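You operate a simulated robot arm through the tools that you are given. There is no shell and no other tool. Be economical: measure what you need, move in short steps, check, and stop when the job is done.

The job below is to be done with a simulated two-armed robot. You get a single attempt, and the scene is never put back.

Task
Hold the white tray on the top of the small white table steady with one hand, lift the flow card out of it with the other and set it down on the top of the small white table. Set down upright: flow card.
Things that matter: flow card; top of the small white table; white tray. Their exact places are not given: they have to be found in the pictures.

Only the result counts: the job must be done as asked and must still hold three seconds after the hand-in. Knocking over, shifting, dropping, spilling or breaking anything else fails it.

Robot
Two 7-joint arms with two-finger parallel grippers on one trunk, on a base that drives. Base frame: it is fixed to the floor where the robot stands at the start and does not move with it; the origin is under the middle of the robot, x ahead of it, y to its left, z up. Units: mm, degrees, N and s.
The left shoulder is at the start at [60, 147, 543], the right one opposite. With the tool pointing down near the work surface each hand reaches from about 100 to 660 mm from the robot's upright axis, wherever it stands, measured 20 degrees to its own side. Places, roughly: top of the small white table [800, -100, 800]. Payload 3.43 kg a hand.
The TCP of each hand is the grasp point between the finger pads, 30 mm short of the fingertips. In the tool frame z runs along the fingers and y along their closing line. Largest opening 94 mm; finger width 28, thickness 10; the body of the gripper, 50 by 96 mm, starts 55 mm behind the TCP.
Orientation is that of the tool frame in the base frame, as a unit quaternion [w, x, y, z]. With the fingers straight down and closing along the base's y, the tool's x points along the base's -x, its y along +y and its z along -z.

Tools
- The arms move only by the tool jog_arm. It takes "left_steps", "right_steps" or both (then of equal length, played together; a hand with none holds still); each is a list of rows, each an object (a shift or turn left out is 0, a gripper value left out holds the last) with "claw": the opening in per cent of the stroke, from 0 (shut) to 100 (fully open); "slide": the shift along the tool's x, y, z in mm, a list of three; "rotation": the turn, a rotation vector about the tool's x, y, z in degrees, a list of three. In form: [{"claw": claw, "slide": [x, y, z], "rotation": [rx, ry, rz]}, ...]. A call has 1 to 8 rows; each row is the pose to reach, as a shift and turn from the pose commanded when the call began, along the tool's axes at that moment. Rows are played at 5 a second. More than 50 mm and 8.6 degrees between two rows, or a gripper value outside its range, and nothing of the call is played. A pose out of reach is approached as far as the arm can. The call stops where the force on the tool passes 40 N (or 10 N more than at its start, if that is more) or the arm is blocked; 0.2 s more then pass. Each finger travels about 72 mm/s and halts on what it meets, pressing with about 31 N; the grip force reading is that of the motor and also rises with nothing between the fingers. The clock runs only during rows and for 0.2 s after the last one: add rows that repeat a pose to give the fingers time. It gives the time, the measured TCP pose, the force on the tool (base axes), the opening and the grip force at its end, in the units of the frame above (readings bear some noise), with the torque about the TCP (base axes, N m) and any sound that the robot's microphone picked up.
- Cameras (640 x 400 px; columns grow to the right, rows downward): "scene" is now at [56.2, -16.1, 1177.7]; the picture's right is [-0.19, -0.98, 0.00], its down [-0.54, 0.10, -0.84] and it looks along [0.82, -0.16, -0.55] (base axes); focal length 251 px, centre (320, 200). "left" rides on the left gripper at [76, -14, -102] in its tool frame; the picture's right is [0.18, 0.98, 0.00], its down [-0.75, 0.14, -0.64] and it looks along [-0.63, 0.12, 0.77] (tool axes); focal length 243 px, centre (320, 200). "right" rides on the right gripper at [76, 14, -102] in its tool frame; the picture's right is [-0.18, 0.98, 0.00], its down [-0.75, -0.14, -0.64] and it looks along [-0.63, -0.12, 0.77] (tool axes); focal length 243 px, centre (320, 200).
- camera(camera): a new picture of that camera. The clock stands still meanwhile.
- raise_lower(by): slides the trunk up (or, below 0, down) by that many mm; the arms and the scene camera ride with it, the base frame stays. It gives what a move gives, with no picture.
- drive_base(legs): drives the robot by 1 to 6 legs, each [ahead, left, turn to the left] in mm, mm and degrees, along the robot's own axes; the way and the turn of a leg run together, so that a leg with both is an arc; at most 1500 mm and 180 degrees a leg. The arms and the cameras ride along, it lands a little off, and it stops where it bumps. It gives what a move gives.
- aim_head(pan, tilt): turns the head with the scene camera to pan (to the left, within 86 degrees either way) and tilt (down, from -29 to 69), counted from straight ahead of the robot. It gives what a move gives.
- probe_pixels(camera, pixels): there is no depth. For up to 12 entries [column, row, z] of the newest picture of that camera ("zoom" is the newest enlarged one), the place [x, y] in the base frame at which the ray of that pixel passes the height z, good to about 2 mm. The clock stands still meanwhile.
- inspect(camera, box): a new picture of the part [left, top, right, bottom] of that camera's present view, enlarged. The clock stands still meanwhile.
- hand_in(): hands the job in; it is judged then, once.

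Go step by step. Measure first, check grasps and placings, and put right what went wrong. The budget is 80 turns and 58 pictures, counting those below and the enlarged ones. Unless the task says otherwise, let go and move clear before handing in, and close with one line.

The tools are called after "Emit:" as a command line: name --argument value ..., lists and objects as JSON in quotes. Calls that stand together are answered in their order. jog_arm: Moves the arms, as the interface text tells. Its arguments: {"type":"object","properties":{"left_steps":{"type":"array","items":{"type":"object","properties":{"claw":{"type":"number"},"slide":{"type":"array","items":{"type":"number"}},"rotation":{"type":"array","items":{"type":"number"}}}}},"right_steps":{"type":"array","items":{"type":"object","properties":{"claw":{"type":"number"},"slide":{"type":"array","items":{"type":"number"}},"rotation":{"type":"array","items":{"type":"number"}}}}}},"required":[]} The other tools are called the same way: raise_lower (by) slides the trunk up or down; drive_base (legs) drives the base; aim_head (pan, tilt) turns the head that bears the scene camera; camera (camera) takes a picture; probe_pixels (camera, pixels) gives the place at which the rays of pixels pass given heights; inspect (camera, box) takes an enlarged picture of a part of a camera's view; hand_in () hands the job in.

At the start:

```text
clock: 0.0
left_ee_pos: [301.1, 76.0, 1000.8]
left_ee_rot: [0.001, 0.0, 1.0, -0.001]
left_ft_force: [0.6, -0.2, 0.1]
left_torque: [0.0, -0.01, 0.03]
left_finger_gap: 93.9
left_grip_force: 0.0
right_ee_pos: [300.2, -235.0, 1000.0]
right_ee_rot: [0.001, 0.0, 1.0, 0.0]
right_ft_force: [0.2, -1.0, -0.5]
right_torque: [0.02, 0.02, 0.0]
right_finger_gap: 94.2
right_grip_force: 0.2
trunk travel left (down, up): [-250.0, 0.0]
robot x, y, heading: [0.3, -1.5, 0.0]
head pan, tilt: [-10.7, 33.3]
```

scene: 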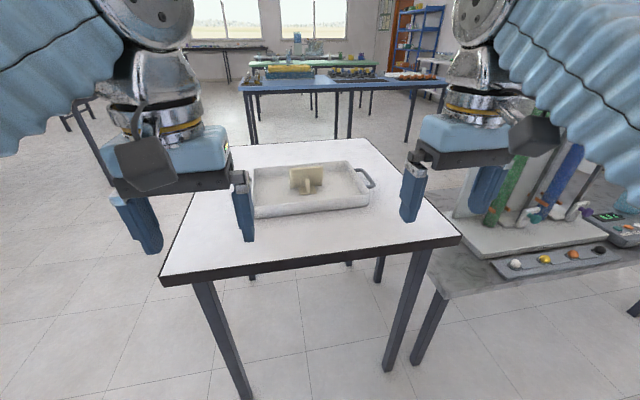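
right: 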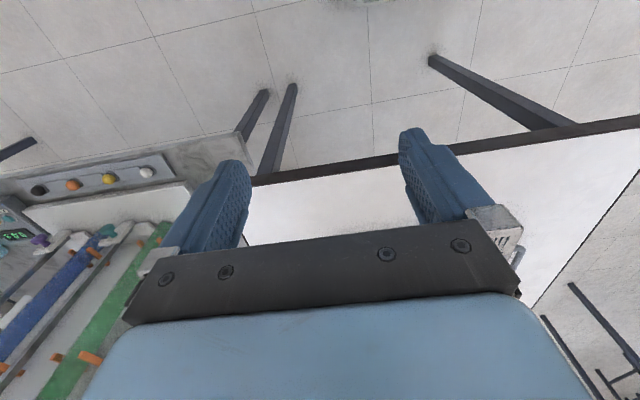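
left: 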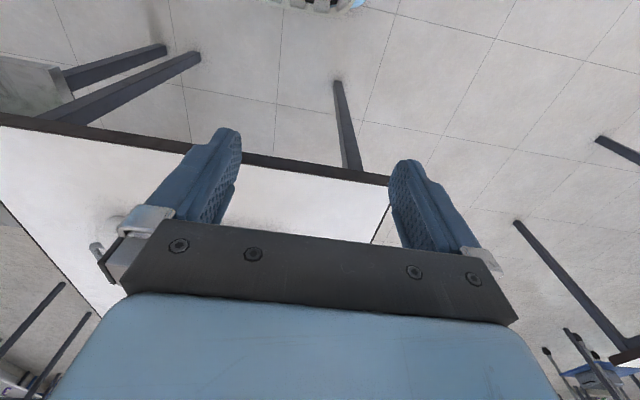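

The scene view shows the tray around columns 250-372, rows 162-218, with a cream-coloured card standing near (307,180). I'll enlarge that part.

Emit:
inspect --camera "scene" --box '[230, 140, 390, 240]'

Emit:
probe_pixels --camera "scene" --pixels '[[162, 275, 800], [460, 236, 800], [363, 138, 800], [255, 218, 800], [370, 207, 800], [307, 190, 810], [374, 186, 830]]'

```text
4.00 times, centred on (310, 190) of scene
```

zoom: 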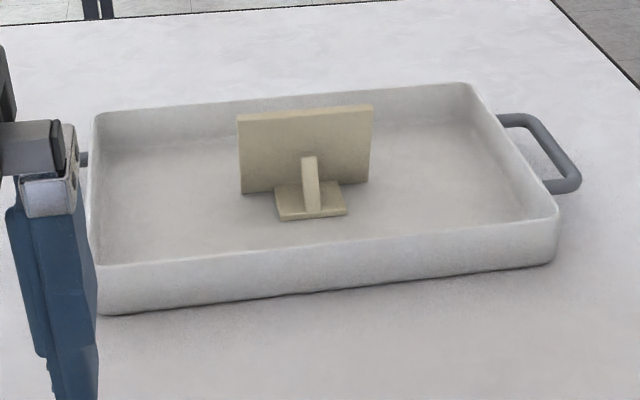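

```text
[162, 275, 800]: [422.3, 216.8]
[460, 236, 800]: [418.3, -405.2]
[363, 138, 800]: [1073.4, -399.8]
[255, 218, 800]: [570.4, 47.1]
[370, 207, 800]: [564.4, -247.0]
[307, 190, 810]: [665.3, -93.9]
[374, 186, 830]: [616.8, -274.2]
```

The tray's long side runs along y, with a handle at each end. The card plate stands roughly across x with its stand towards me. I'll drive a little closer and look again, so I can triangulate the heights.

Emit:
drive_base --legs '[[130, 0, 0]]'

Emit:
aim_head --pan -10 --tilt 45

Emit:
camera --camera "scene"

Emit:
inspect --camera "scene" --box '[230, 120, 390, 220]'

```text
clock: 1.3
left_ee_pos: [431.8, 78.6, 1000.1]
left_ee_rot: [0.002, -0.001, 1.0, -0.001]
left_ft_force: [0.1, 0.0, 0.1]
left_torque: [-0.01, 0.01, 0.04]
left_finger_gap: 93.9
left_grip_force: 0.1
right_ee_pos: [431.3, -233.8, 999.5]
right_ee_rot: [0.0, -0.001, 1.0, 0.0]
right_ft_force: [-0.1, -0.3, -0.3]
right_torque: [0.01, -0.05, 0.03]
right_finger_gap: 93.9
right_grip_force: 0.0
trunk travel left (down, up): [-250.0, 0.0]
robot x, y, heading: [132.5, 1.5, 0.1]
head pan, tilt: [-10.7, 33.3]
```

```text
clock: 2.0
left_ee_pos: [432.0, 77.4, 998.6]
left_ee_rot: [0.002, -0.002, 1.0, -0.001]
left_ft_force: [-0.7, 0.0, -0.1]
left_torque: [0.01, -0.01, 0.04]
left_finger_gap: 94.1
left_grip_force: 0.0
right_ee_pos: [433.1, -233.1, 999.1]
right_ee_rot: [0.0, 0.0, 1.0, 0.0]
right_ft_force: [-0.2, 0.3, 0.3]
right_torque: [-0.01, 0.0, -0.02]
right_finger_gap: 94.1
right_grip_force: 0.0
trunk travel left (down, up): [-250.0, 0.0]
robot x, y, heading: [128.4, 0.5, -0.1]
head pan, tilt: [-10.0, 45.0]
```

```text
53 pictures are left
```

scene: 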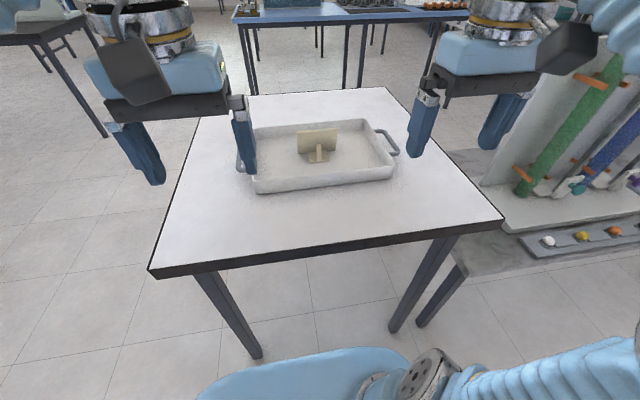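

```text
4.00 times, centred on (310, 170) of scene
```

zoom: 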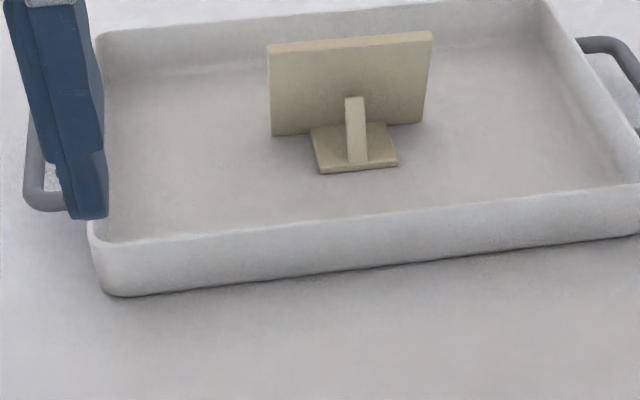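

Now the same table corners from this second viewpoint, plus the card points, to get the heights.

Emit:
probe_pixels --camera "scene" --pixels '[[149, 270, 800], [149, 270, 770], [503, 217, 800], [503, 217, 770], [386, 88, 800], [386, 88, 770]]'

Emit:
probe_pixels --camera "zoom" --pixels '[[268, 46, 870], [432, 34, 870], [272, 135, 800], [422, 122, 800], [320, 172, 800], [398, 165, 800], [355, 97, 840], [112, 295, 800], [640, 235, 800], [92, 230, 840], [100, 35, 840], [40, 210, 820]]'

```text
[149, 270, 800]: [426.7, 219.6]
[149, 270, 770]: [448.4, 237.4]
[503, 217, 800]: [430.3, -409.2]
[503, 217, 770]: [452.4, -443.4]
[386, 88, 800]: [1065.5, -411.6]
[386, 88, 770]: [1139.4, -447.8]
```

```text
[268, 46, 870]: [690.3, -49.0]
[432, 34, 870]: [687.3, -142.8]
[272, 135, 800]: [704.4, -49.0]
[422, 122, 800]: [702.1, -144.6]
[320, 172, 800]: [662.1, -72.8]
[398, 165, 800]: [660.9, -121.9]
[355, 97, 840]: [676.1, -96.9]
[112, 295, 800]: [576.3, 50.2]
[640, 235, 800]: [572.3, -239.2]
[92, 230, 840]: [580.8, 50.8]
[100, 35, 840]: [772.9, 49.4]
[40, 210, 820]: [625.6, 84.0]
```

The table top comes out at z≈800. The card's plate is at x≈702, y -49 to -144, with its top at about z 862; its stand faces me, and the tray's front wall is at x≈577. I'll turn both hands 90° so they close along x.

Emit:
jog_arm --left_steps '[{"rotation": [0, 0, 8]}, {"rotation": [0, 0, 16]}, {"rotation": [0, 0, 24]}, {"rotation": [0, 0, 32]}, {"rotation": [0, 0, 40]}, {"rotation": [0, 0, 48]}, {"rotation": [0, 0, 56]}, {"rotation": [0, 0, 64]}]' --right_steps '[{"rotation": [0, 0, -8]}, {"rotation": [0, 0, -16]}, {"rotation": [0, 0, -24]}, {"rotation": [0, 0, -32]}, {"rotation": [0, 0, -40]}, {"rotation": [0, 0, -48]}, {"rotation": [0, 0, -56]}, {"rotation": [0, 0, -64]}]'

Emit:
jog_arm --left_steps '[{"rotation": [0, 0, 8]}, {"rotation": [0, 0, 16]}, {"rotation": [0, 0, 24]}, {"rotation": [0, 0, 26]}, {"rotation": [0, 0, 26]}]' --right_steps '[{"rotation": [0, 0, -8]}, {"rotation": [0, 0, -16]}, {"rotation": [0, 0, -24]}, {"rotation": [0, 0, -26]}, {"rotation": [0, 0, -26]}]'

```text
clock: 3.8
left_ee_pos: [432.1, 78.6, 1000.5]
left_ee_rot: [0.002, 0.53, 0.848, 0.0]
left_ft_force: [-0.2, -0.1, -0.4]
left_torque: [0.0, 0.01, -0.01]
left_finger_gap: 94.1
left_grip_force: 0.1
right_ee_pos: [432.2, -233.5, 998.9]
right_ee_rot: [0.001, -0.532, 0.847, 0.0]
right_ft_force: [0.1, -0.2, 0.4]
right_torque: [0.0, 0.0, 0.0]
right_finger_gap: 93.7
right_grip_force: 0.0
trunk travel left (down, up): [-250.0, 0.0]
robot x, y, heading: [131.8, -1.3, 0.2]
head pan, tilt: [-10.0, 45.0]
```

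```text
clock: 5.0
left_ee_pos: [433.1, 78.3, 999.3]
left_ee_rot: [0.001, 0.707, 0.708, 0.001]
left_ft_force: [-0.3, -0.3, -0.6]
left_torque: [0.0, 0.03, 0.02]
left_finger_gap: 94.1
left_grip_force: 0.2
right_ee_pos: [431.9, -233.4, 999.3]
right_ee_rot: [0.0, 0.708, -0.706, 0.0]
right_ft_force: [-0.3, 1.2, 0.6]
right_torque: [-0.02, 0.01, 0.01]
right_finger_gap: 94.1
right_grip_force: 0.0
trunk travel left (down, up): [-250.0, 0.0]
robot x, y, heading: [129.3, -0.2, 0.2]
head pan, tilt: [-10.0, 45.0]
```

Both turns came out clean: left tool x = +y and y = +x, right tool x = -y and y = -x. I'll move the left hand above the front wall and the right hand above the card.

Emit:
jog_arm --left_steps '[{"slide": [-17, 36, 0]}, {"slide": [-34, 72, 0]}, {"slide": [-51, 108, 0]}, {"slide": [-68, 145, 0]}, {"slide": [-68, 145, 30]}, {"slide": [-68, 145, 60]}, {"slide": [-68, 145, 60]}]' --right_steps '[{"slide": [-22, -43, 0]}, {"slide": [-44, -86, 0]}, {"slide": [-66, -129, 0]}, {"slide": [-88, -172, 0]}, {"slide": [-110, -215, 0]}, {"slide": [-132, -258, 0]}, {"slide": [-136, -270, 20]}]'

Emit:
camera --camera "scene"

Emit:
camera --camera "left"

Emit:
camera --camera "right"

```text
clock: 6.6
left_ee_pos: [576.4, 10.1, 937.5]
left_ee_rot: [0.002, 0.706, 0.708, 0.0]
left_ft_force: [0.1, -0.2, 0.2]
left_torque: [0.01, 0.0, 0.03]
left_finger_gap: 94.0
left_grip_force: 0.1
left hand out of reach, approached as far as the arm can: row 2, 3, 4, 5
right_ee_pos: [642.6, -106.3, 940.9]
right_ee_rot: [-0.002, 0.709, -0.705, 0.0]
right_ft_force: [-0.3, -0.2, -0.2]
right_torque: [0.01, 0.01, 0.02]
right_finger_gap: 93.8
right_grip_force: 0.2
right hand out of reach, approached as far as the arm can: row 3, 4, 5, 6, 7
trunk travel left (down, up): [-250.0, 0.0]
robot x, y, heading: [127.7, -0.9, 0.2]
head pan, tilt: [-10.0, 45.0]
```

```text
51 pictures are left
```

scene: 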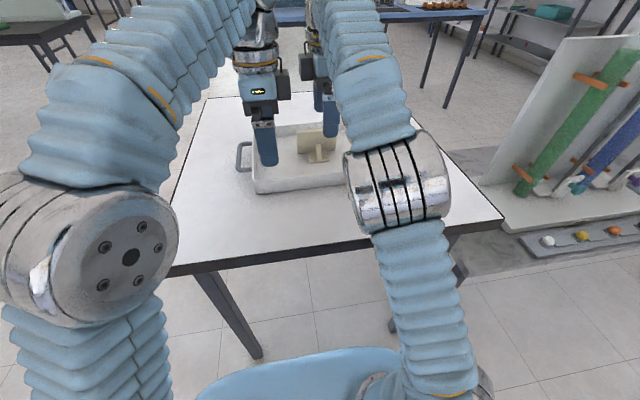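

```text
50 pictures are left
```

left: 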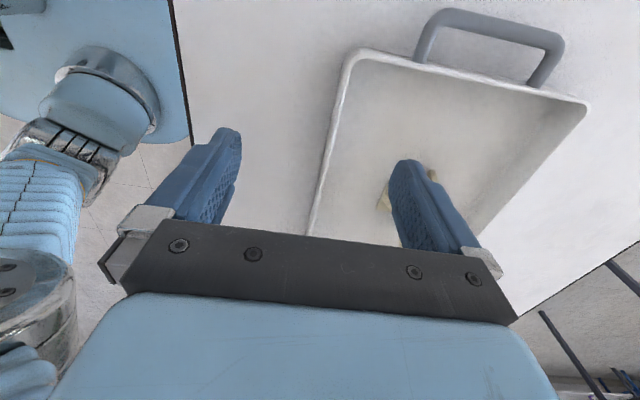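

```text
49 pictures are left
```

right: 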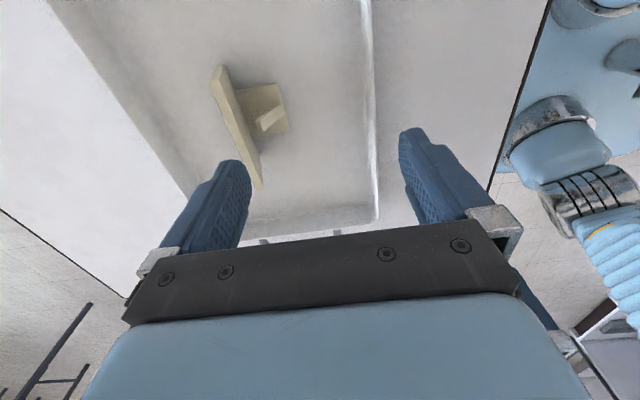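

The right hand is at its reach limit at x≈643, so I need to drive a bit nearer. First I'll check how far the base front (row ~347) sticks out towards the table.

Emit:
probe_pixels --camera "scene" --pixels '[[310, 347, 100], [310, 347, 300], [310, 347, 500], [258, 357, 0], [395, 330, 0]]'

Emit:
probe_pixels --camera "right" --pixels '[[219, 65, 860], [258, 187, 860], [232, 125, 860], [374, 218, 840], [368, 110, 840]]'

Emit:
probe_pixels --camera "left" --pixels '[[352, 55, 840], [310, 232, 840], [330, 140, 840], [586, 102, 840]]'

```text
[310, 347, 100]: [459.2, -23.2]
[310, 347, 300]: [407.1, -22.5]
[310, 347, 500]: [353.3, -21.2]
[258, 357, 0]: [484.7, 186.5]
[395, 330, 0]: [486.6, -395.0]
```

```text
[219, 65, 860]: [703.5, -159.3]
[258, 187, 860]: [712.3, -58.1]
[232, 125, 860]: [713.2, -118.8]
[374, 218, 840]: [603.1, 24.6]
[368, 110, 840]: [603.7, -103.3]
```

```text
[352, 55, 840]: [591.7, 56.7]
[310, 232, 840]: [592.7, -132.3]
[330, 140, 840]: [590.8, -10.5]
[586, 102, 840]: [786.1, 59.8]
```

Combining the wrist and scene views puts everything about 12 mm lower than I assumed: card top at z≈850, x≈718, and tray front rim at x≈597, z≈825. I'll pull the hands back a little before driving 60 ahead and 80 right, which is between the table legs at y 186 and -395.

Emit:
jog_arm --left_steps '[{"slide": [0, -30, 0]}, {"slide": [0, -60, -20]}, {"slide": [0, -60, -20]}]' --right_steps '[{"slide": [20, 45, 0]}, {"slide": [40, 90, 0]}, {"slide": [50, 130, 0]}]'

Emit:
drive_base --legs '[[0, -80, 0], [60, 0, 0]]'

Emit:
camera --camera "scene"

```text
clock: 7.4
left_ee_pos: [516.9, 10.7, 958.0]
left_ee_rot: [0.001, 0.706, 0.708, 0.0]
left_ft_force: [0.6, 0.1, -0.5]
left_torque: [-0.01, 0.01, 0.01]
left_finger_gap: 94.0
left_grip_force: 0.1
right_ee_pos: [514.0, -159.3, 941.5]
right_ee_rot: [0.0, 0.708, -0.706, -0.001]
right_ft_force: [-0.3, 0.4, -0.4]
right_torque: [-0.03, 0.0, -0.01]
right_finger_gap: 93.9
right_grip_force: 0.1
trunk travel left (down, up): [-250.0, 0.0]
robot x, y, heading: [132.4, -0.6, 0.1]
head pan, tilt: [-10.0, 45.0]
```

```text
clock: 9.1
left_ee_pos: [579.8, -68.6, 957.8]
left_ee_rot: [0.001, 0.706, 0.708, 0.0]
left_ft_force: [-1.0, 0.0, 0.0]
left_torque: [-0.01, 0.03, -0.01]
left_finger_gap: 94.1
left_grip_force: 0.0
right_ee_pos: [575.1, -238.3, 943.3]
right_ee_rot: [-0.001, 0.708, -0.706, -0.001]
right_ft_force: [-0.3, 0.2, -0.3]
right_torque: [-0.01, 0.02, 0.01]
right_finger_gap: 93.9
right_grip_force: 0.0
trunk travel left (down, up): [-250.0, 0.0]
robot x, y, heading: [190.0, -77.1, 0.0]
head pan, tilt: [-10.0, 45.0]
```

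```text
48 pictures are left
```

scene: 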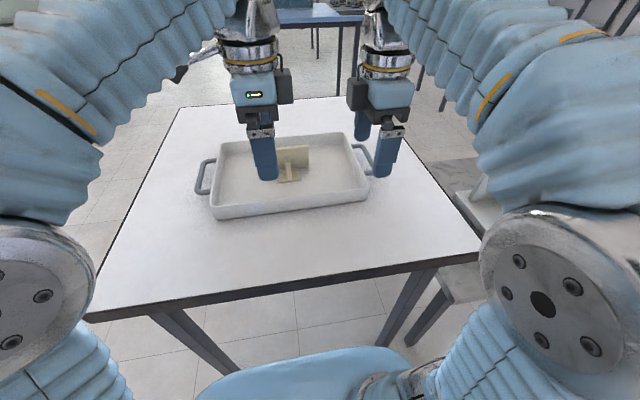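

Nothing was touched. I'll bring the left hand above the front wall at (597, 10), and the right hand beside the card at (716, -103), still high.

Emit:
jog_arm --left_steps '[{"slide": [40, 9, 0]}, {"slide": [79, 17, 0]}, {"slide": [79, 17, 30]}, {"slide": [79, 17, 55]}, {"slide": [79, 17, 55]}]' --right_steps '[{"slide": [-30, -35, 0]}, {"slide": [-60, -70, 0]}, {"slide": [-90, -105, 0]}, {"slide": [-135, -141, 0]}, {"slide": [-135, -141, 0]}]'

Emit:
camera --camera "left"

Emit:
camera --camera "right"

Emit:
camera --camera "scene"

```text
refused: row 4 steps farther than a row can; nothing moved
```

```text
47 pictures are left
```

left: 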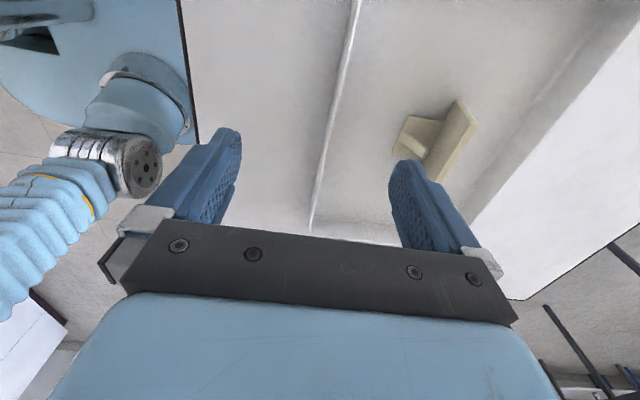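

```text
46 pictures are left
```

right: 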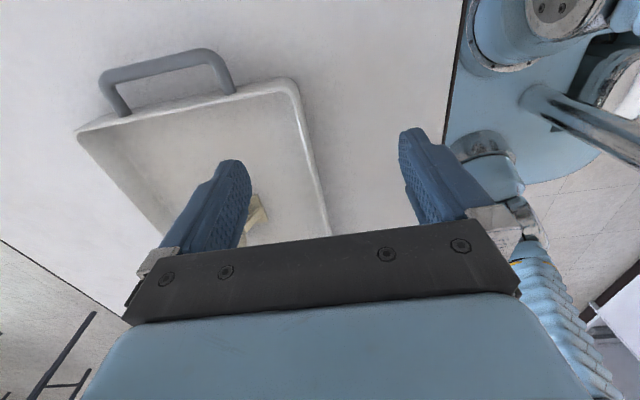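

```text
45 pictures are left
```

scene: 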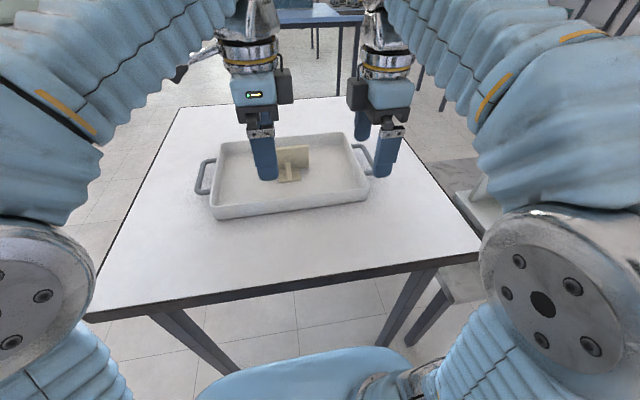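

Row 4 was too long, so nothing moved, but the views are still useful for triangulating: left wall rim (330,130), and card top edge (460,100)-(448,183).

Emit:
probe_pixels --camera "left" --pixels '[[346, 60, 825], [322, 160, 825], [476, 125, 850], [458, 101, 850], [450, 180, 850], [396, 150, 795]]'

Emit:
probe_pixels --camera "right" --pixels '[[295, 85, 825], [312, 160, 825], [78, 132, 825], [327, 225, 825], [454, 60, 790]]'

Emit:
probe_pixels --camera "scene" --pixels '[[217, 220, 790], [368, 200, 790], [210, 207, 825], [369, 186, 825], [310, 146, 850], [300, 262, 790]]'

Emit:
jog_arm --left_steps '[{"slide": [40, 9, 0]}, {"slide": [79, 17, 0]}, {"slide": [79, 17, 30]}, {"slide": [79, 17, 55]}, {"slide": [79, 17, 55]}]' --right_steps '[{"slide": [-30, -30, 0]}, {"slide": [-60, -60, 0]}, {"slide": [-90, -90, 0]}, {"slide": [-115, -120, 0]}, {"slide": [-135, -141, 0]}]'

Emit:
camera --camera "left"

Emit:
camera --camera "right"

```text
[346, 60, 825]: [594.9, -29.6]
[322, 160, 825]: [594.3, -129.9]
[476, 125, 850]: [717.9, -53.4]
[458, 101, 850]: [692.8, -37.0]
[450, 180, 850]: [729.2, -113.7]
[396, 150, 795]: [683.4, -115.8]
```

```text
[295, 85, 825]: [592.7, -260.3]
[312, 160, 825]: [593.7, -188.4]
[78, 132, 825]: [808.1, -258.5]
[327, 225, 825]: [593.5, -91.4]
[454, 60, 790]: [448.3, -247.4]
```

```text
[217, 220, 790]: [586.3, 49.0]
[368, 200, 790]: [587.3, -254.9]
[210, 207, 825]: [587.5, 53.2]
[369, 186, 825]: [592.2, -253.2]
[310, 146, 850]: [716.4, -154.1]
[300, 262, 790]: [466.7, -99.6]
```

```text
clock: 10.2
left_ee_pos: [597.1, 8.0, 902.5]
left_ee_rot: [0.001, 0.706, 0.708, 0.001]
left_ft_force: [-0.1, -0.3, 0.0]
left_torque: [0.06, -0.04, 0.02]
left_finger_gap: 94.0
left_grip_force: 0.0
right_ee_pos: [704.6, -108.4, 927.2]
right_ee_rot: [-0.001, 0.708, -0.706, 0.001]
right_ft_force: [-0.5, -0.8, -1.0]
right_torque: [0.03, -0.02, -0.01]
right_finger_gap: 93.9
right_grip_force: 0.0
right hand out of reach, approached as far as the arm can: row 4, 5
trunk travel left (down, up): [-250.0, 0.0]
robot x, y, heading: [198.5, -81.6, 0.4]
head pan, tilt: [-10.0, 45.0]
```

```text
44 pictures are left
```

left: 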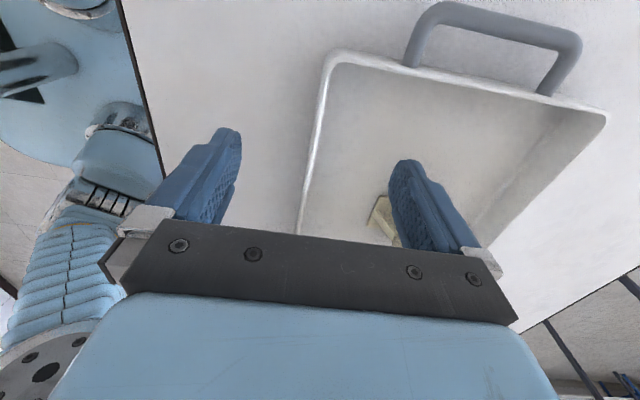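

```text
43 pictures are left
```

right: 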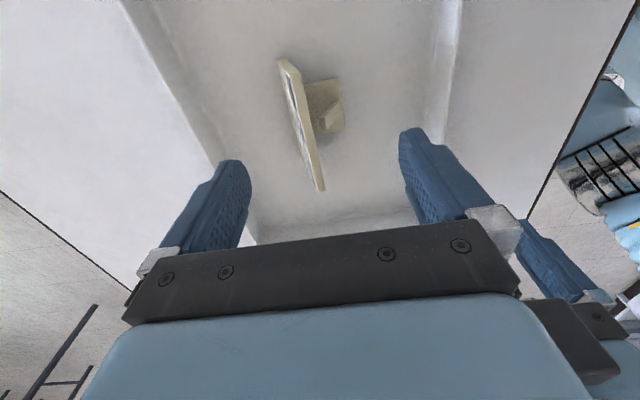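

The tray rim is at x≈594, z≈825. Next I'll probe the card's top edge in the new right view, running from (286,64) to (318,190).

Emit:
probe_pixels --camera "right" --pixels '[[284, 62, 850], [296, 68, 850], [316, 190, 850], [325, 190, 850], [322, 83, 795], [342, 126, 795]]'

Emit:
probe_pixels --camera "left" --pixels '[[330, 60, 825], [302, 200, 825], [315, 120, 825], [420, 20, 805]]'

Emit:
inspect --camera "right" --box '[220, 40, 380, 200]'

```text
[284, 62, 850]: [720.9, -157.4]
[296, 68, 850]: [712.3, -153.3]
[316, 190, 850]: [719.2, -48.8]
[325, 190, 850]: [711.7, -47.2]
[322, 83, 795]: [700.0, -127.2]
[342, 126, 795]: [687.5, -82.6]
```

```text
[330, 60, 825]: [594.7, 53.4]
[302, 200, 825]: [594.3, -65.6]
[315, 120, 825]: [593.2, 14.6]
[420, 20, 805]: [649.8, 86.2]
```

```text
2.50 times, centred on (300, 120) of right
```

zoom: 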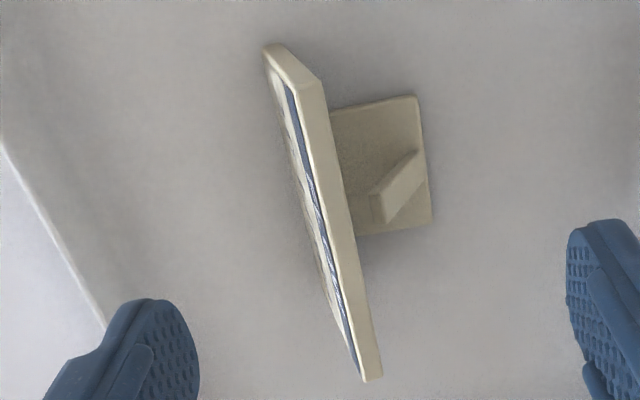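

The plate is centred at about (716, -101), roughly 7 mm thick. I'll lower the left hand over the front wall with the claw partly closed, stopping just short of the tray floor, then check.

Emit:
jog_arm --left_steps '[{"slide": [0, -3, 0], "claw": 40}, {"slide": [0, -3, 15], "claw": 40}, {"slide": [0, -3, 30], "claw": 40}, {"slide": [0, -3, 45], "claw": 40}, {"slide": [0, -3, 60], "claw": 40}, {"slide": [0, -3, 68], "claw": 40}, {"slide": [0, -3, 68], "claw": 30}]'

Emit:
camera --camera "left"

Emit:
inspect --camera "scene" --box '[190, 100, 390, 230]'

```text
clock: 11.8
left_ee_pos: [593.6, 11.2, 834.7]
left_ee_rot: [0.002, 0.706, 0.708, 0.001]
left_ft_force: [-0.2, -0.7, 0.3]
left_torque: [0.01, 0.0, -0.01]
left_finger_gap: 28.4
left_grip_force: 0.1
right_ee_pos: [703.1, -108.2, 927.3]
right_ee_rot: [0.0, 0.709, -0.706, 0.0]
right_ft_force: [-0.3, 1.1, -0.2]
right_torque: [-0.05, 0.0, -0.02]
right_finger_gap: 94.0
right_grip_force: 0.1
trunk travel left (down, up): [-250.0, 0.0]
robot x, y, heading: [190.7, -80.4, 0.3]
head pan, tilt: [-10.0, 45.0]
```

```text
41 pictures are left
```

left: 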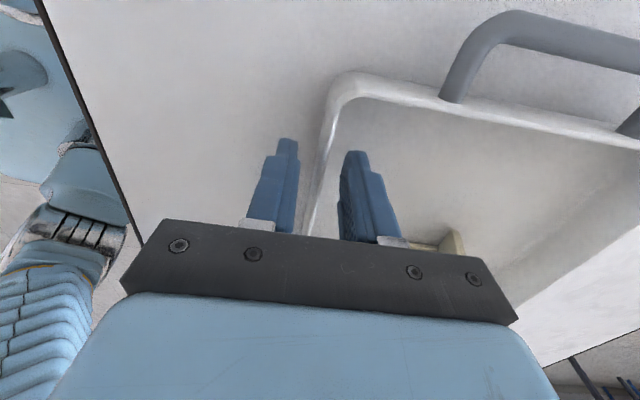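

```text
3.08 times, centred on (290, 165) of scene
```

zoom: 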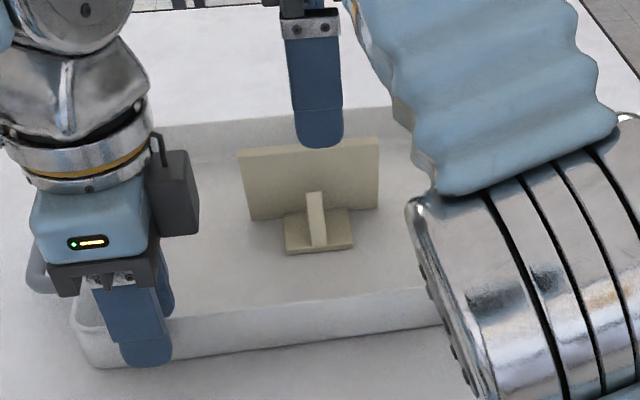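

The wall rim passes between the left fingers, at about (315,170). I'll lower 3 mm more and close gently.

Emit:
jog_arm --left_steps '[{"slide": [0, 0, 3], "claw": 20}, {"slide": [0, 0, 3], "claw": 12}, {"slide": [0, 0, 3], "claw": 6}, {"slide": [0, 0, 3], "claw": 0}, {"slide": [0, 0, 3], "claw": 0}]'

Emit:
camera --camera "left"

Emit:
camera --camera "right"

```text
clock: 13.1
left_ee_pos: [593.2, 10.1, 833.0]
left_ee_rot: [0.001, 0.706, 0.708, 0.0]
left_ft_force: [0.3, 0.7, 1.0]
left_torque: [-0.09, 0.1, 0.27]
left_finger_gap: 4.0
left_grip_force: 31.2
right_ee_pos: [703.7, -107.4, 928.3]
right_ee_rot: [-0.001, 0.708, -0.706, 0.0]
right_ft_force: [0.1, 0.7, 0.1]
right_torque: [-0.01, -0.01, 0.03]
right_finger_gap: 94.1
right_grip_force: 0.2
trunk travel left (down, up): [-250.0, 0.0]
robot x, y, heading: [189.4, -80.6, 0.2]
head pan, tilt: [-10.0, 45.0]
```

```text
39 pictures are left
```

left: 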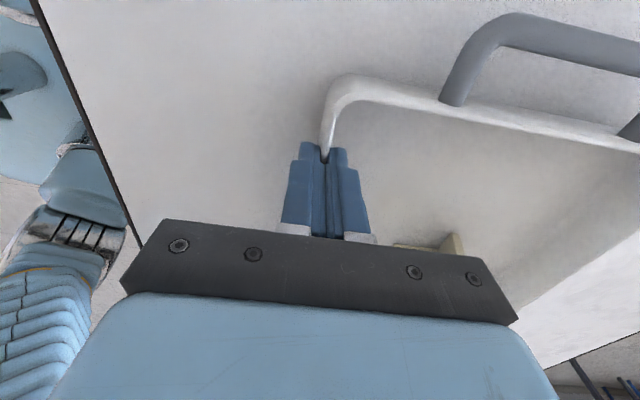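

```text
38 pictures are left
```

right: 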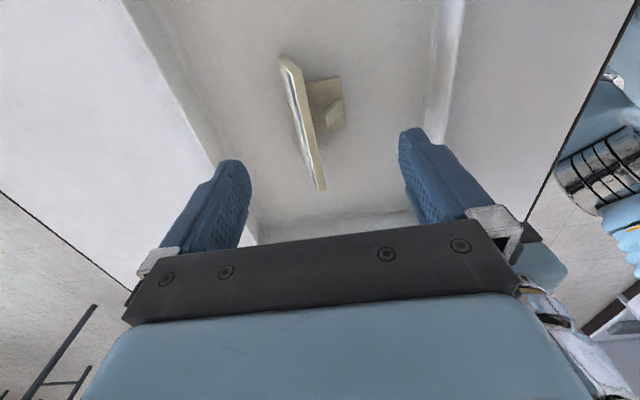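

The left hand grips the 4 mm wall firmly and the tray hasn't shifted. I'll lower the right hand to about z 890 over the card, half open, and check.

Emit:
jog_arm --right_steps '[{"slide": [0, 0, 20], "claw": 60}, {"slide": [-2, 0, 40], "claw": 50}, {"slide": [-2, 0, 52], "claw": 50}, {"slide": [-2, 0, 52], "claw": 50}]'

Emit:
camera --camera "right"

Emit:
inspect --camera "scene" --box '[190, 100, 390, 230]'

```text
clock: 14.1
left_ee_pos: [593.3, 10.8, 832.2]
left_ee_rot: [0.003, 0.706, 0.708, 0.001]
left_ft_force: [1.6, 0.3, 2.3]
left_torque: [-0.01, 0.08, 0.26]
left_finger_gap: 3.8
left_grip_force: 30.8
right_ee_pos: [703.1, -104.8, 874.8]
right_ee_rot: [0.0, 0.709, -0.705, 0.0]
right_ft_force: [0.0, 0.2, -0.2]
right_torque: [0.0, -0.02, 0.01]
right_finger_gap: 46.8
right_grip_force: 0.1
trunk travel left (down, up): [-250.0, 0.0]
robot x, y, heading: [193.4, -78.4, 0.2]
head pan, tilt: [-10.0, 45.0]
```

```text
37 pictures are left
```

right: 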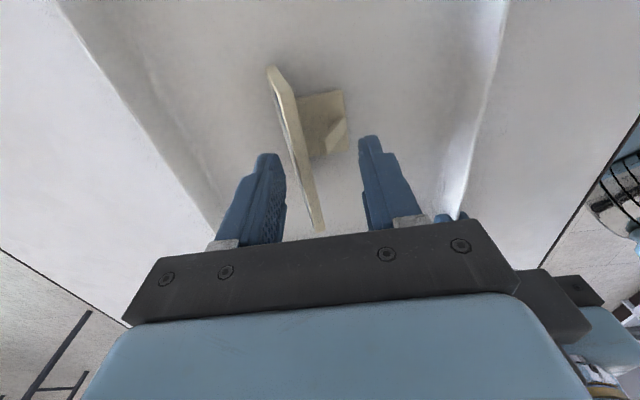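

```text
3.08 times, centred on (290, 165) of scene
```

zoom: 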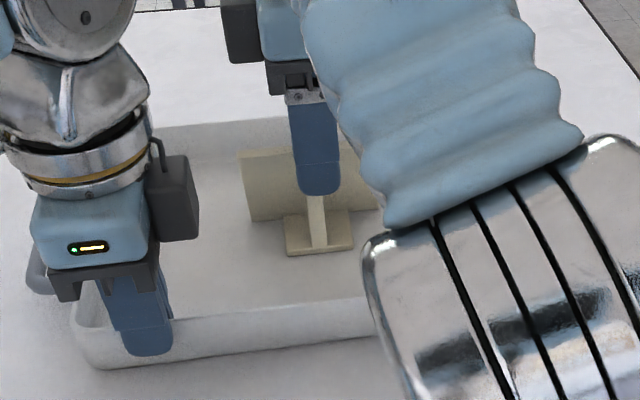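

The command was reset to the reachable pose, so the hand is now at (703, -105, 875). I'll probe the card's top edge again from this closer view.

Emit:
probe_pixels --camera "right" --pixels '[[269, 68, 850], [282, 69, 850], [314, 230, 850], [324, 230, 850], [297, 160, 850], [306, 160, 850], [306, 160, 840]]'

Emit:
jog_arm --right_steps '[{"slide": [0, -6, 0], "claw": 50}, {"slide": [0, -12, 0], "claw": 50}, {"slide": [0, -12, 0], "claw": 50}]'

Emit:
camera --camera "right"

```text
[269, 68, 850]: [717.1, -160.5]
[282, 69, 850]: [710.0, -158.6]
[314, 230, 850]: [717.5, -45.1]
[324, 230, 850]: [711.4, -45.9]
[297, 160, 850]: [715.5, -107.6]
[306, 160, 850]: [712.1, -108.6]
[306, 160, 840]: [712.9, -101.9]
```

```text
clock: 14.8
left_ee_pos: [593.1, 12.0, 832.1]
left_ee_rot: [0.002, 0.706, 0.708, 0.001]
left_ft_force: [0.8, 0.8, 3.0]
left_torque: [0.05, 0.03, 0.24]
left_finger_gap: 3.7
left_grip_force: 30.8
right_ee_pos: [714.7, -104.6, 876.3]
right_ee_rot: [0.0, 0.708, -0.706, 0.0]
right_ft_force: [0.8, 0.0, -0.4]
right_torque: [-0.05, -0.03, 0.0]
right_finger_gap: 47.0
right_grip_force: 0.1
trunk travel left (down, up): [-250.0, 0.0]
robot x, y, heading: [191.9, -79.4, 0.1]
head pan, tilt: [-10.0, 45.0]
```

```text
35 pictures are left
```

right: 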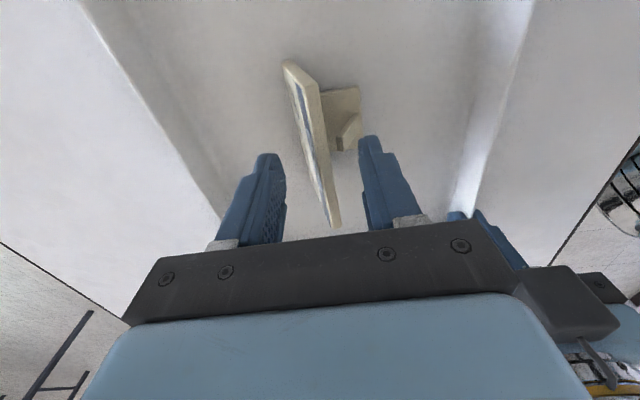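

I took the wrong corner before: (284,62) is the plate's lower corner. The top edge runs from about (310,84) to (336,227), so I'll enlarge and probe it properly.

Emit:
inspect --camera "right" --box '[220, 50, 420, 240]'

```text
2.11 times, centred on (320, 145) of right
```

zoom: 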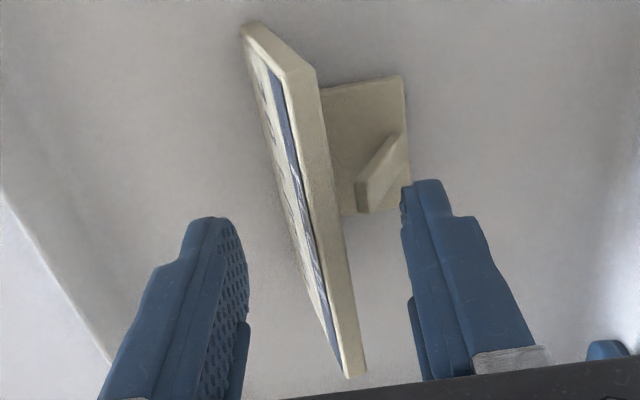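

Emit:
probe_pixels --camera "zoom" --pixels '[[285, 74, 850], [315, 68, 850], [344, 375, 850], [365, 370, 850], [285, 74, 860], [365, 370, 860], [357, 195, 820], [405, 78, 800], [410, 205, 800]]'

```text
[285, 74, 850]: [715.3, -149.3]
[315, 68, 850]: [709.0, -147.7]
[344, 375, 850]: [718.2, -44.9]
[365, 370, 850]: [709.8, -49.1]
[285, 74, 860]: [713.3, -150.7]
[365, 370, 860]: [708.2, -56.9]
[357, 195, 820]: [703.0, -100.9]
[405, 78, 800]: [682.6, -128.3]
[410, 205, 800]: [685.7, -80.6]
```

The plate is about 7 mm thick, centred at x≈712.5, y≈-101. I'll centre on it, lower 17 mm so the tips stay above the strut, and close.

Emit:
jog_arm --right_steps '[{"slide": [-3, 2, 6], "claw": 50}, {"slide": [-3, 2, 12], "claw": 50}, {"slide": [-3, 2, 17], "claw": 45}, {"slide": [-3, 2, 17], "claw": 30}, {"slide": [-3, 2, 17], "claw": 20}]'

Emit:
inspect --camera "right" --box '[220, 50, 420, 240]'

```text
clock: 16.1
left_ee_pos: [592.6, 10.2, 832.7]
left_ee_rot: [0.002, 0.706, 0.709, 0.001]
left_ft_force: [0.7, 1.1, 3.3]
left_torque: [0.03, 0.09, 0.25]
left_finger_gap: 3.5
left_grip_force: 31.1
right_ee_pos: [713.0, -101.6, 857.8]
right_ee_rot: [0.0, 0.708, -0.706, -0.002]
right_ft_force: [0.2, 0.3, 0.6]
right_torque: [-0.02, -0.01, -0.01]
right_finger_gap: 18.9
right_grip_force: 0.0
trunk travel left (down, up): [-250.0, 0.0]
robot x, y, heading: [192.4, -81.8, 0.2]
head pan, tilt: [-10.0, 45.0]
```

```text
2.11 times, centred on (320, 145) of right
```

zoom: 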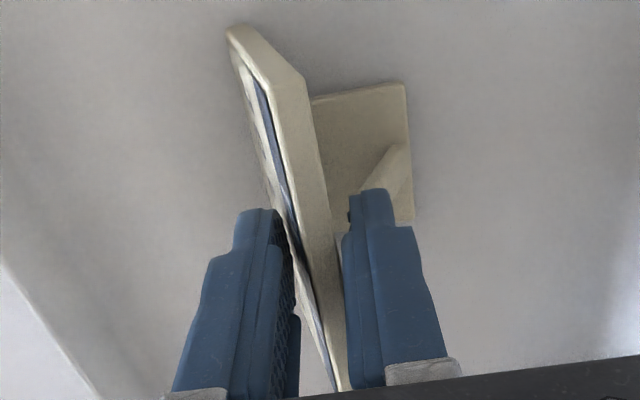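

The plate stands between the two fingers, clear of the strut. I'll close.

Emit:
jog_arm --right_steps '[{"claw": 14}, {"claw": 10}, {"claw": 6}, {"claw": 0}, {"claw": 0}, {"claw": 0}]'

Emit:
inspect --camera "right" --box '[220, 50, 420, 240]'

```text
clock: 17.4
left_ee_pos: [593.0, 10.5, 832.0]
left_ee_rot: [0.002, 0.706, 0.708, 0.0]
left_ft_force: [1.4, -0.1, 0.8]
left_torque: [0.06, 0.08, 0.24]
left_finger_gap: 3.7
left_grip_force: 31.4
right_ee_pos: [713.5, -101.6, 859.3]
right_ee_rot: [0.0, 0.708, -0.706, 0.0]
right_ft_force: [0.6, 0.3, -0.3]
right_torque: [0.0, -0.03, 0.01]
right_finger_gap: 11.3
right_grip_force: 30.7
trunk travel left (down, up): [-250.0, 0.0]
robot x, y, heading: [193.3, -81.7, 0.2]
head pan, tilt: [-10.0, 45.0]
```

```text
2.11 times, centred on (320, 145) of right
```

zoom: 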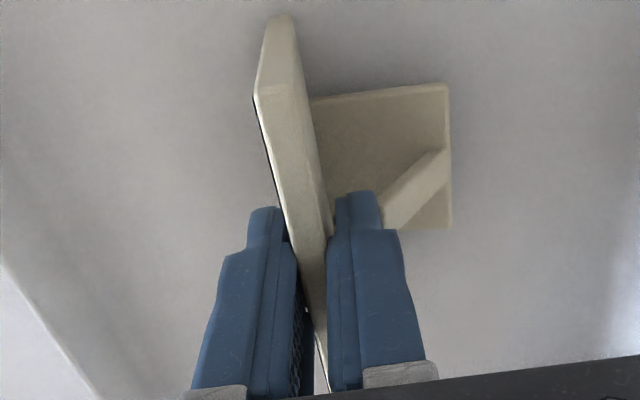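

The grip is firm (gap 11.3), but closing swung the backward-leaning plate upright, so its foot tilted up a little. I'll correct for that lean at set-down. Now I'll lift straight up.

Emit:
jog_arm --right_steps '[{"slide": [0, 0, -10]}, {"slide": [0, 0, -25]}, {"slide": [0, 4, -40]}, {"slide": [0, 10, -55]}, {"slide": [0, 20, -70]}, {"slide": [0, 20, -70]}]'

Emit:
camera --camera "scene"

Emit:
camera --camera "right"

Emit:
camera --camera "left"

```text
clock: 18.9
left_ee_pos: [592.9, 11.5, 830.8]
left_ee_rot: [0.001, 0.706, 0.709, 0.0]
left_ft_force: [-1.2, 1.3, 1.8]
left_torque: [-0.01, 0.11, 0.25]
left_finger_gap: 3.6
left_grip_force: 31.3
right_ee_pos: [691.8, -100.3, 929.7]
right_ee_rot: [-0.001, 0.708, -0.706, 0.0]
right_ft_force: [-0.6, 0.2, -0.8]
right_torque: [-0.02, 0.01, -0.03]
right_finger_gap: 11.4
right_grip_force: 31.0
trunk travel left (down, up): [-250.0, 0.0]
robot x, y, heading: [190.2, -79.7, 0.1]
head pan, tilt: [-10.0, 45.0]
```

```text
31 pictures are left
```

scene: 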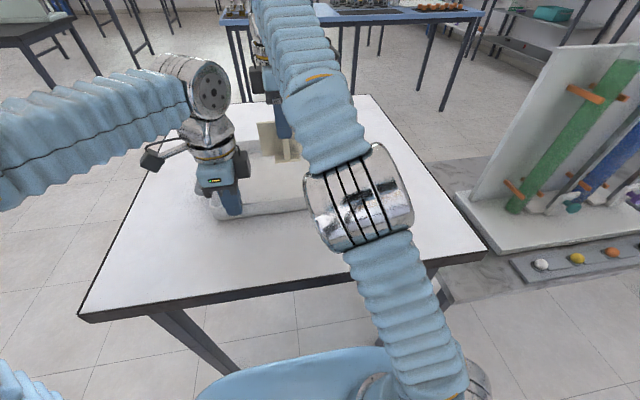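

```text
30 pictures are left
```

right: 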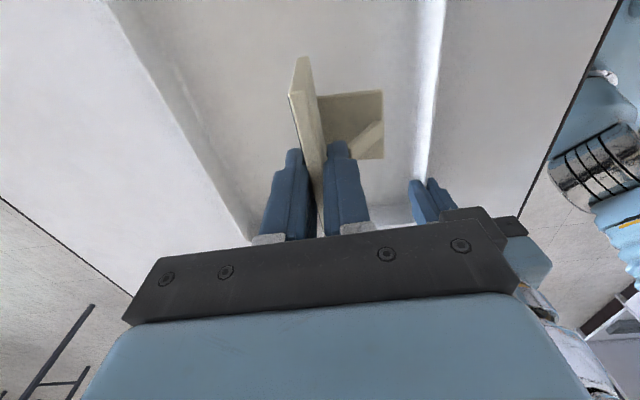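

```text
29 pictures are left
```

left: 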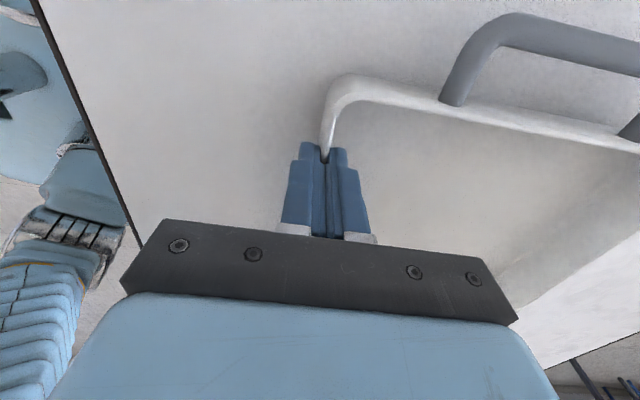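

The card is up and clear, and the tray hasn't moved. I'll carry it, moving right and back, to above free table at (520, -200).

Emit:
jog_arm --right_steps '[{"slide": [30, 15, 0]}, {"slide": [60, 40, 0]}, {"slide": [85, 70, 0]}, {"slide": [100, 105, 0]}, {"slide": [100, 140, 0]}, {"slide": [100, 172, 0]}, {"slide": [100, 172, 0]}]'

Emit:
camera --camera "scene"

Emit:
camera --camera "right"

Emit:
camera --camera "left"

```text
clock: 20.4
left_ee_pos: [593.4, 10.8, 832.9]
left_ee_rot: [0.002, 0.706, 0.708, 0.0]
left_ft_force: [-0.9, -1.3, 2.0]
left_torque: [-0.08, 0.16, 0.07]
left_finger_gap: 3.6
left_grip_force: 30.9
right_ee_pos: [521.7, -199.0, 930.0]
right_ee_rot: [0.0, 0.708, -0.707, 0.0]
right_ft_force: [-0.7, 0.7, 0.1]
right_torque: [-0.02, -0.01, -0.01]
right_finger_gap: 11.7
right_grip_force: 31.2
trunk travel left (down, up): [-250.0, 0.0]
robot x, y, heading: [190.1, -80.7, 0.0]
head pan, tilt: [-10.0, 45.0]
```

```text
28 pictures are left
```

scene: 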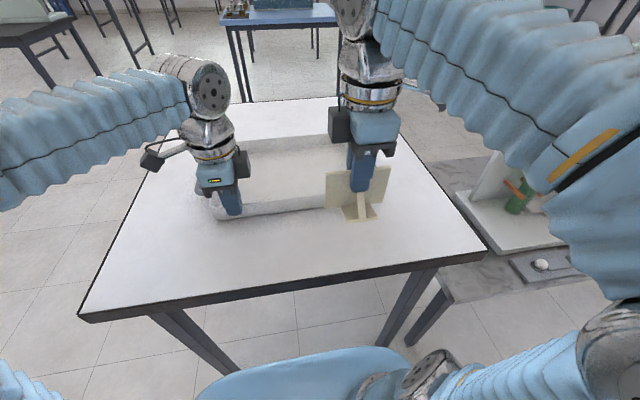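

```text
27 pictures are left
```

right: 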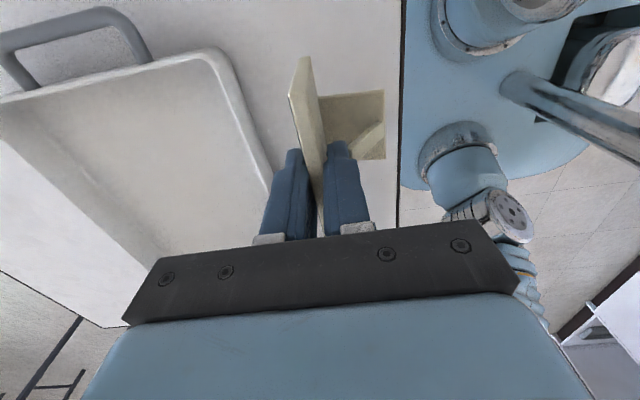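

```text
26 pictures are left
```

left: 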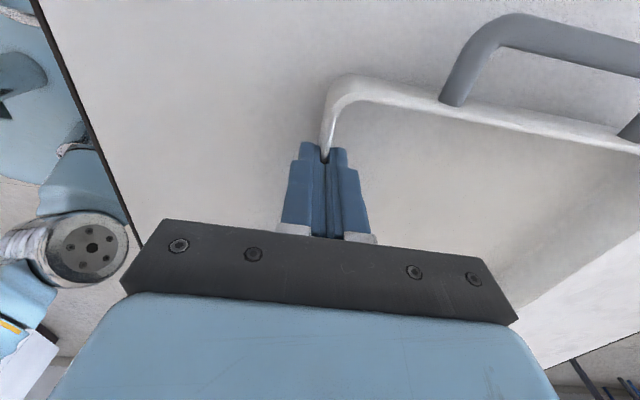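

The card is over free table. I need the angle of its foot, so I'll enlarge it in both cameras and triangulate the foot's edge.

Emit:
inspect --camera "scene" --box '[310, 150, 410, 230]'

Emit:
inspect --camera "right" --box '[270, 40, 410, 180]'

```text
5.00 times, centred on (360, 190) of scene
```

zoom: 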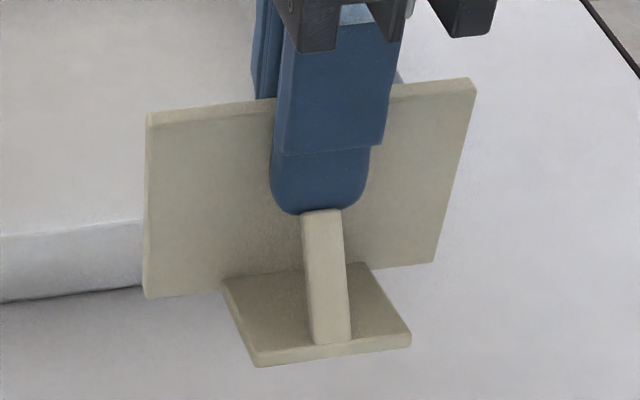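

```text
2.86 times, centred on (340, 110) of right
```

zoom: 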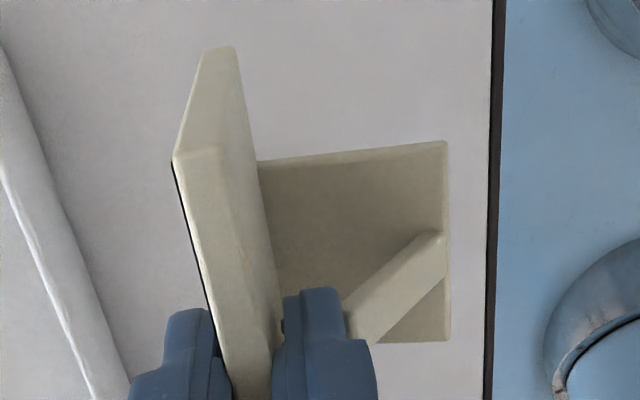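

Emit:
probe_pixels --camera "scene" --pixels '[[347.6, 223, 870], [378, 218.6, 870], [347.6, 223, 880], [378, 218.6, 880], [325.6, 209.4, 865], [382.6, 202.4, 865], [325.6, 172.7, 922], [391, 167, 922], [325.6, 209.4, 875], [382.6, 202.4, 875]]'

Emit:
probe_pixels --camera "zoom" --pixels '[[447, 142, 870], [450, 340, 870], [447, 142, 880], [450, 340, 880], [205, 50, 865], [235, 47, 865], [175, 160, 922], [222, 152, 922], [260, 165, 870]]'

```text
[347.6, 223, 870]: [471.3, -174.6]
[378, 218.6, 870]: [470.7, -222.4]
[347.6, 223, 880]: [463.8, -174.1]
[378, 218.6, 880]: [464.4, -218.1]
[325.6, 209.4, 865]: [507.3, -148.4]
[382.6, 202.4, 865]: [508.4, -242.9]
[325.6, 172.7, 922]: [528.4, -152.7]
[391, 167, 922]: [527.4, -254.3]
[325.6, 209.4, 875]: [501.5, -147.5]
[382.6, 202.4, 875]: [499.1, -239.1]
```

```text
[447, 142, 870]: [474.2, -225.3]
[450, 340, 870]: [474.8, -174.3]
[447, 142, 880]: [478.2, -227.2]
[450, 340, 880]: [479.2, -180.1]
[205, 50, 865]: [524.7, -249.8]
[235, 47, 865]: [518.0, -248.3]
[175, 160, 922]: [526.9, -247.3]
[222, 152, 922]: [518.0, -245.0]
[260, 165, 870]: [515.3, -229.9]
```

Triangulating gives plate bottom at z≈852 and foot edge at z≈867, 45 mm apart, so the card needs about 15° of pitch to sit flat. I'll pitch the hand +14° about tool x (foot down) and check again.

Emit:
jog_arm --right_steps '[{"rotation": [5, 0, 0]}, {"rotation": [10, 0, 0]}, {"rotation": [14, 0, 0]}, {"rotation": [14, 0, 0]}]'

Emit:
inspect --camera "scene" --box '[310, 150, 410, 230]'

Emit:
inspect --camera "left" --box '[0, 0, 640, 400]'

```text
clock: 21.4
left_ee_pos: [594.1, 10.9, 832.7]
left_ee_rot: [0.002, 0.706, 0.708, 0.0]
left_ft_force: [-0.6, 0.2, 0.3]
left_torque: [0.01, 0.06, 0.06]
left_finger_gap: 3.5
left_grip_force: 30.5
right_ee_pos: [521.8, -199.7, 930.7]
right_ee_rot: [-0.086, 0.703, -0.701, 0.087]
right_ft_force: [0.0, 0.8, 0.1]
right_torque: [-0.01, 0.0, -0.04]
right_finger_gap: 11.6
right_grip_force: 30.9
trunk travel left (down, up): [-250.0, 0.0]
robot x, y, heading: [192.6, -82.0, 0.3]
head pan, tilt: [-10.0, 45.0]
```

```text
5.00 times, centred on (360, 190) of scene
```

zoom: 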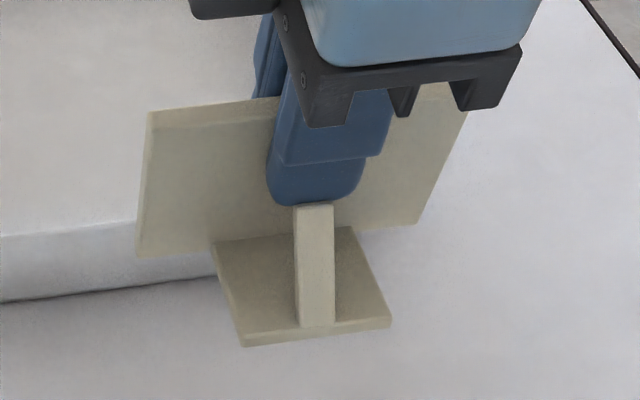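

```text
1.00 times, centred on (320, 200) of left (not enlarged: the box is as wide or as high as the picture)
```

zoom: 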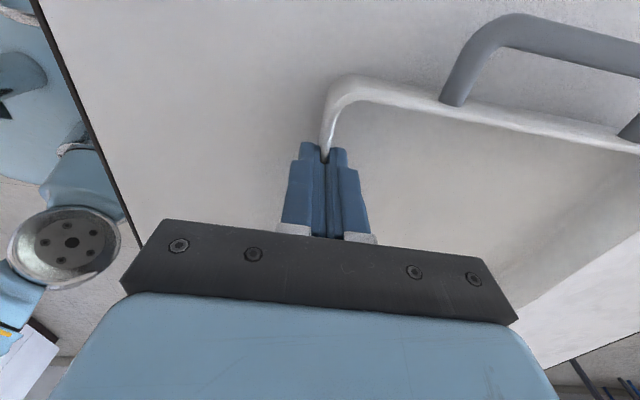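

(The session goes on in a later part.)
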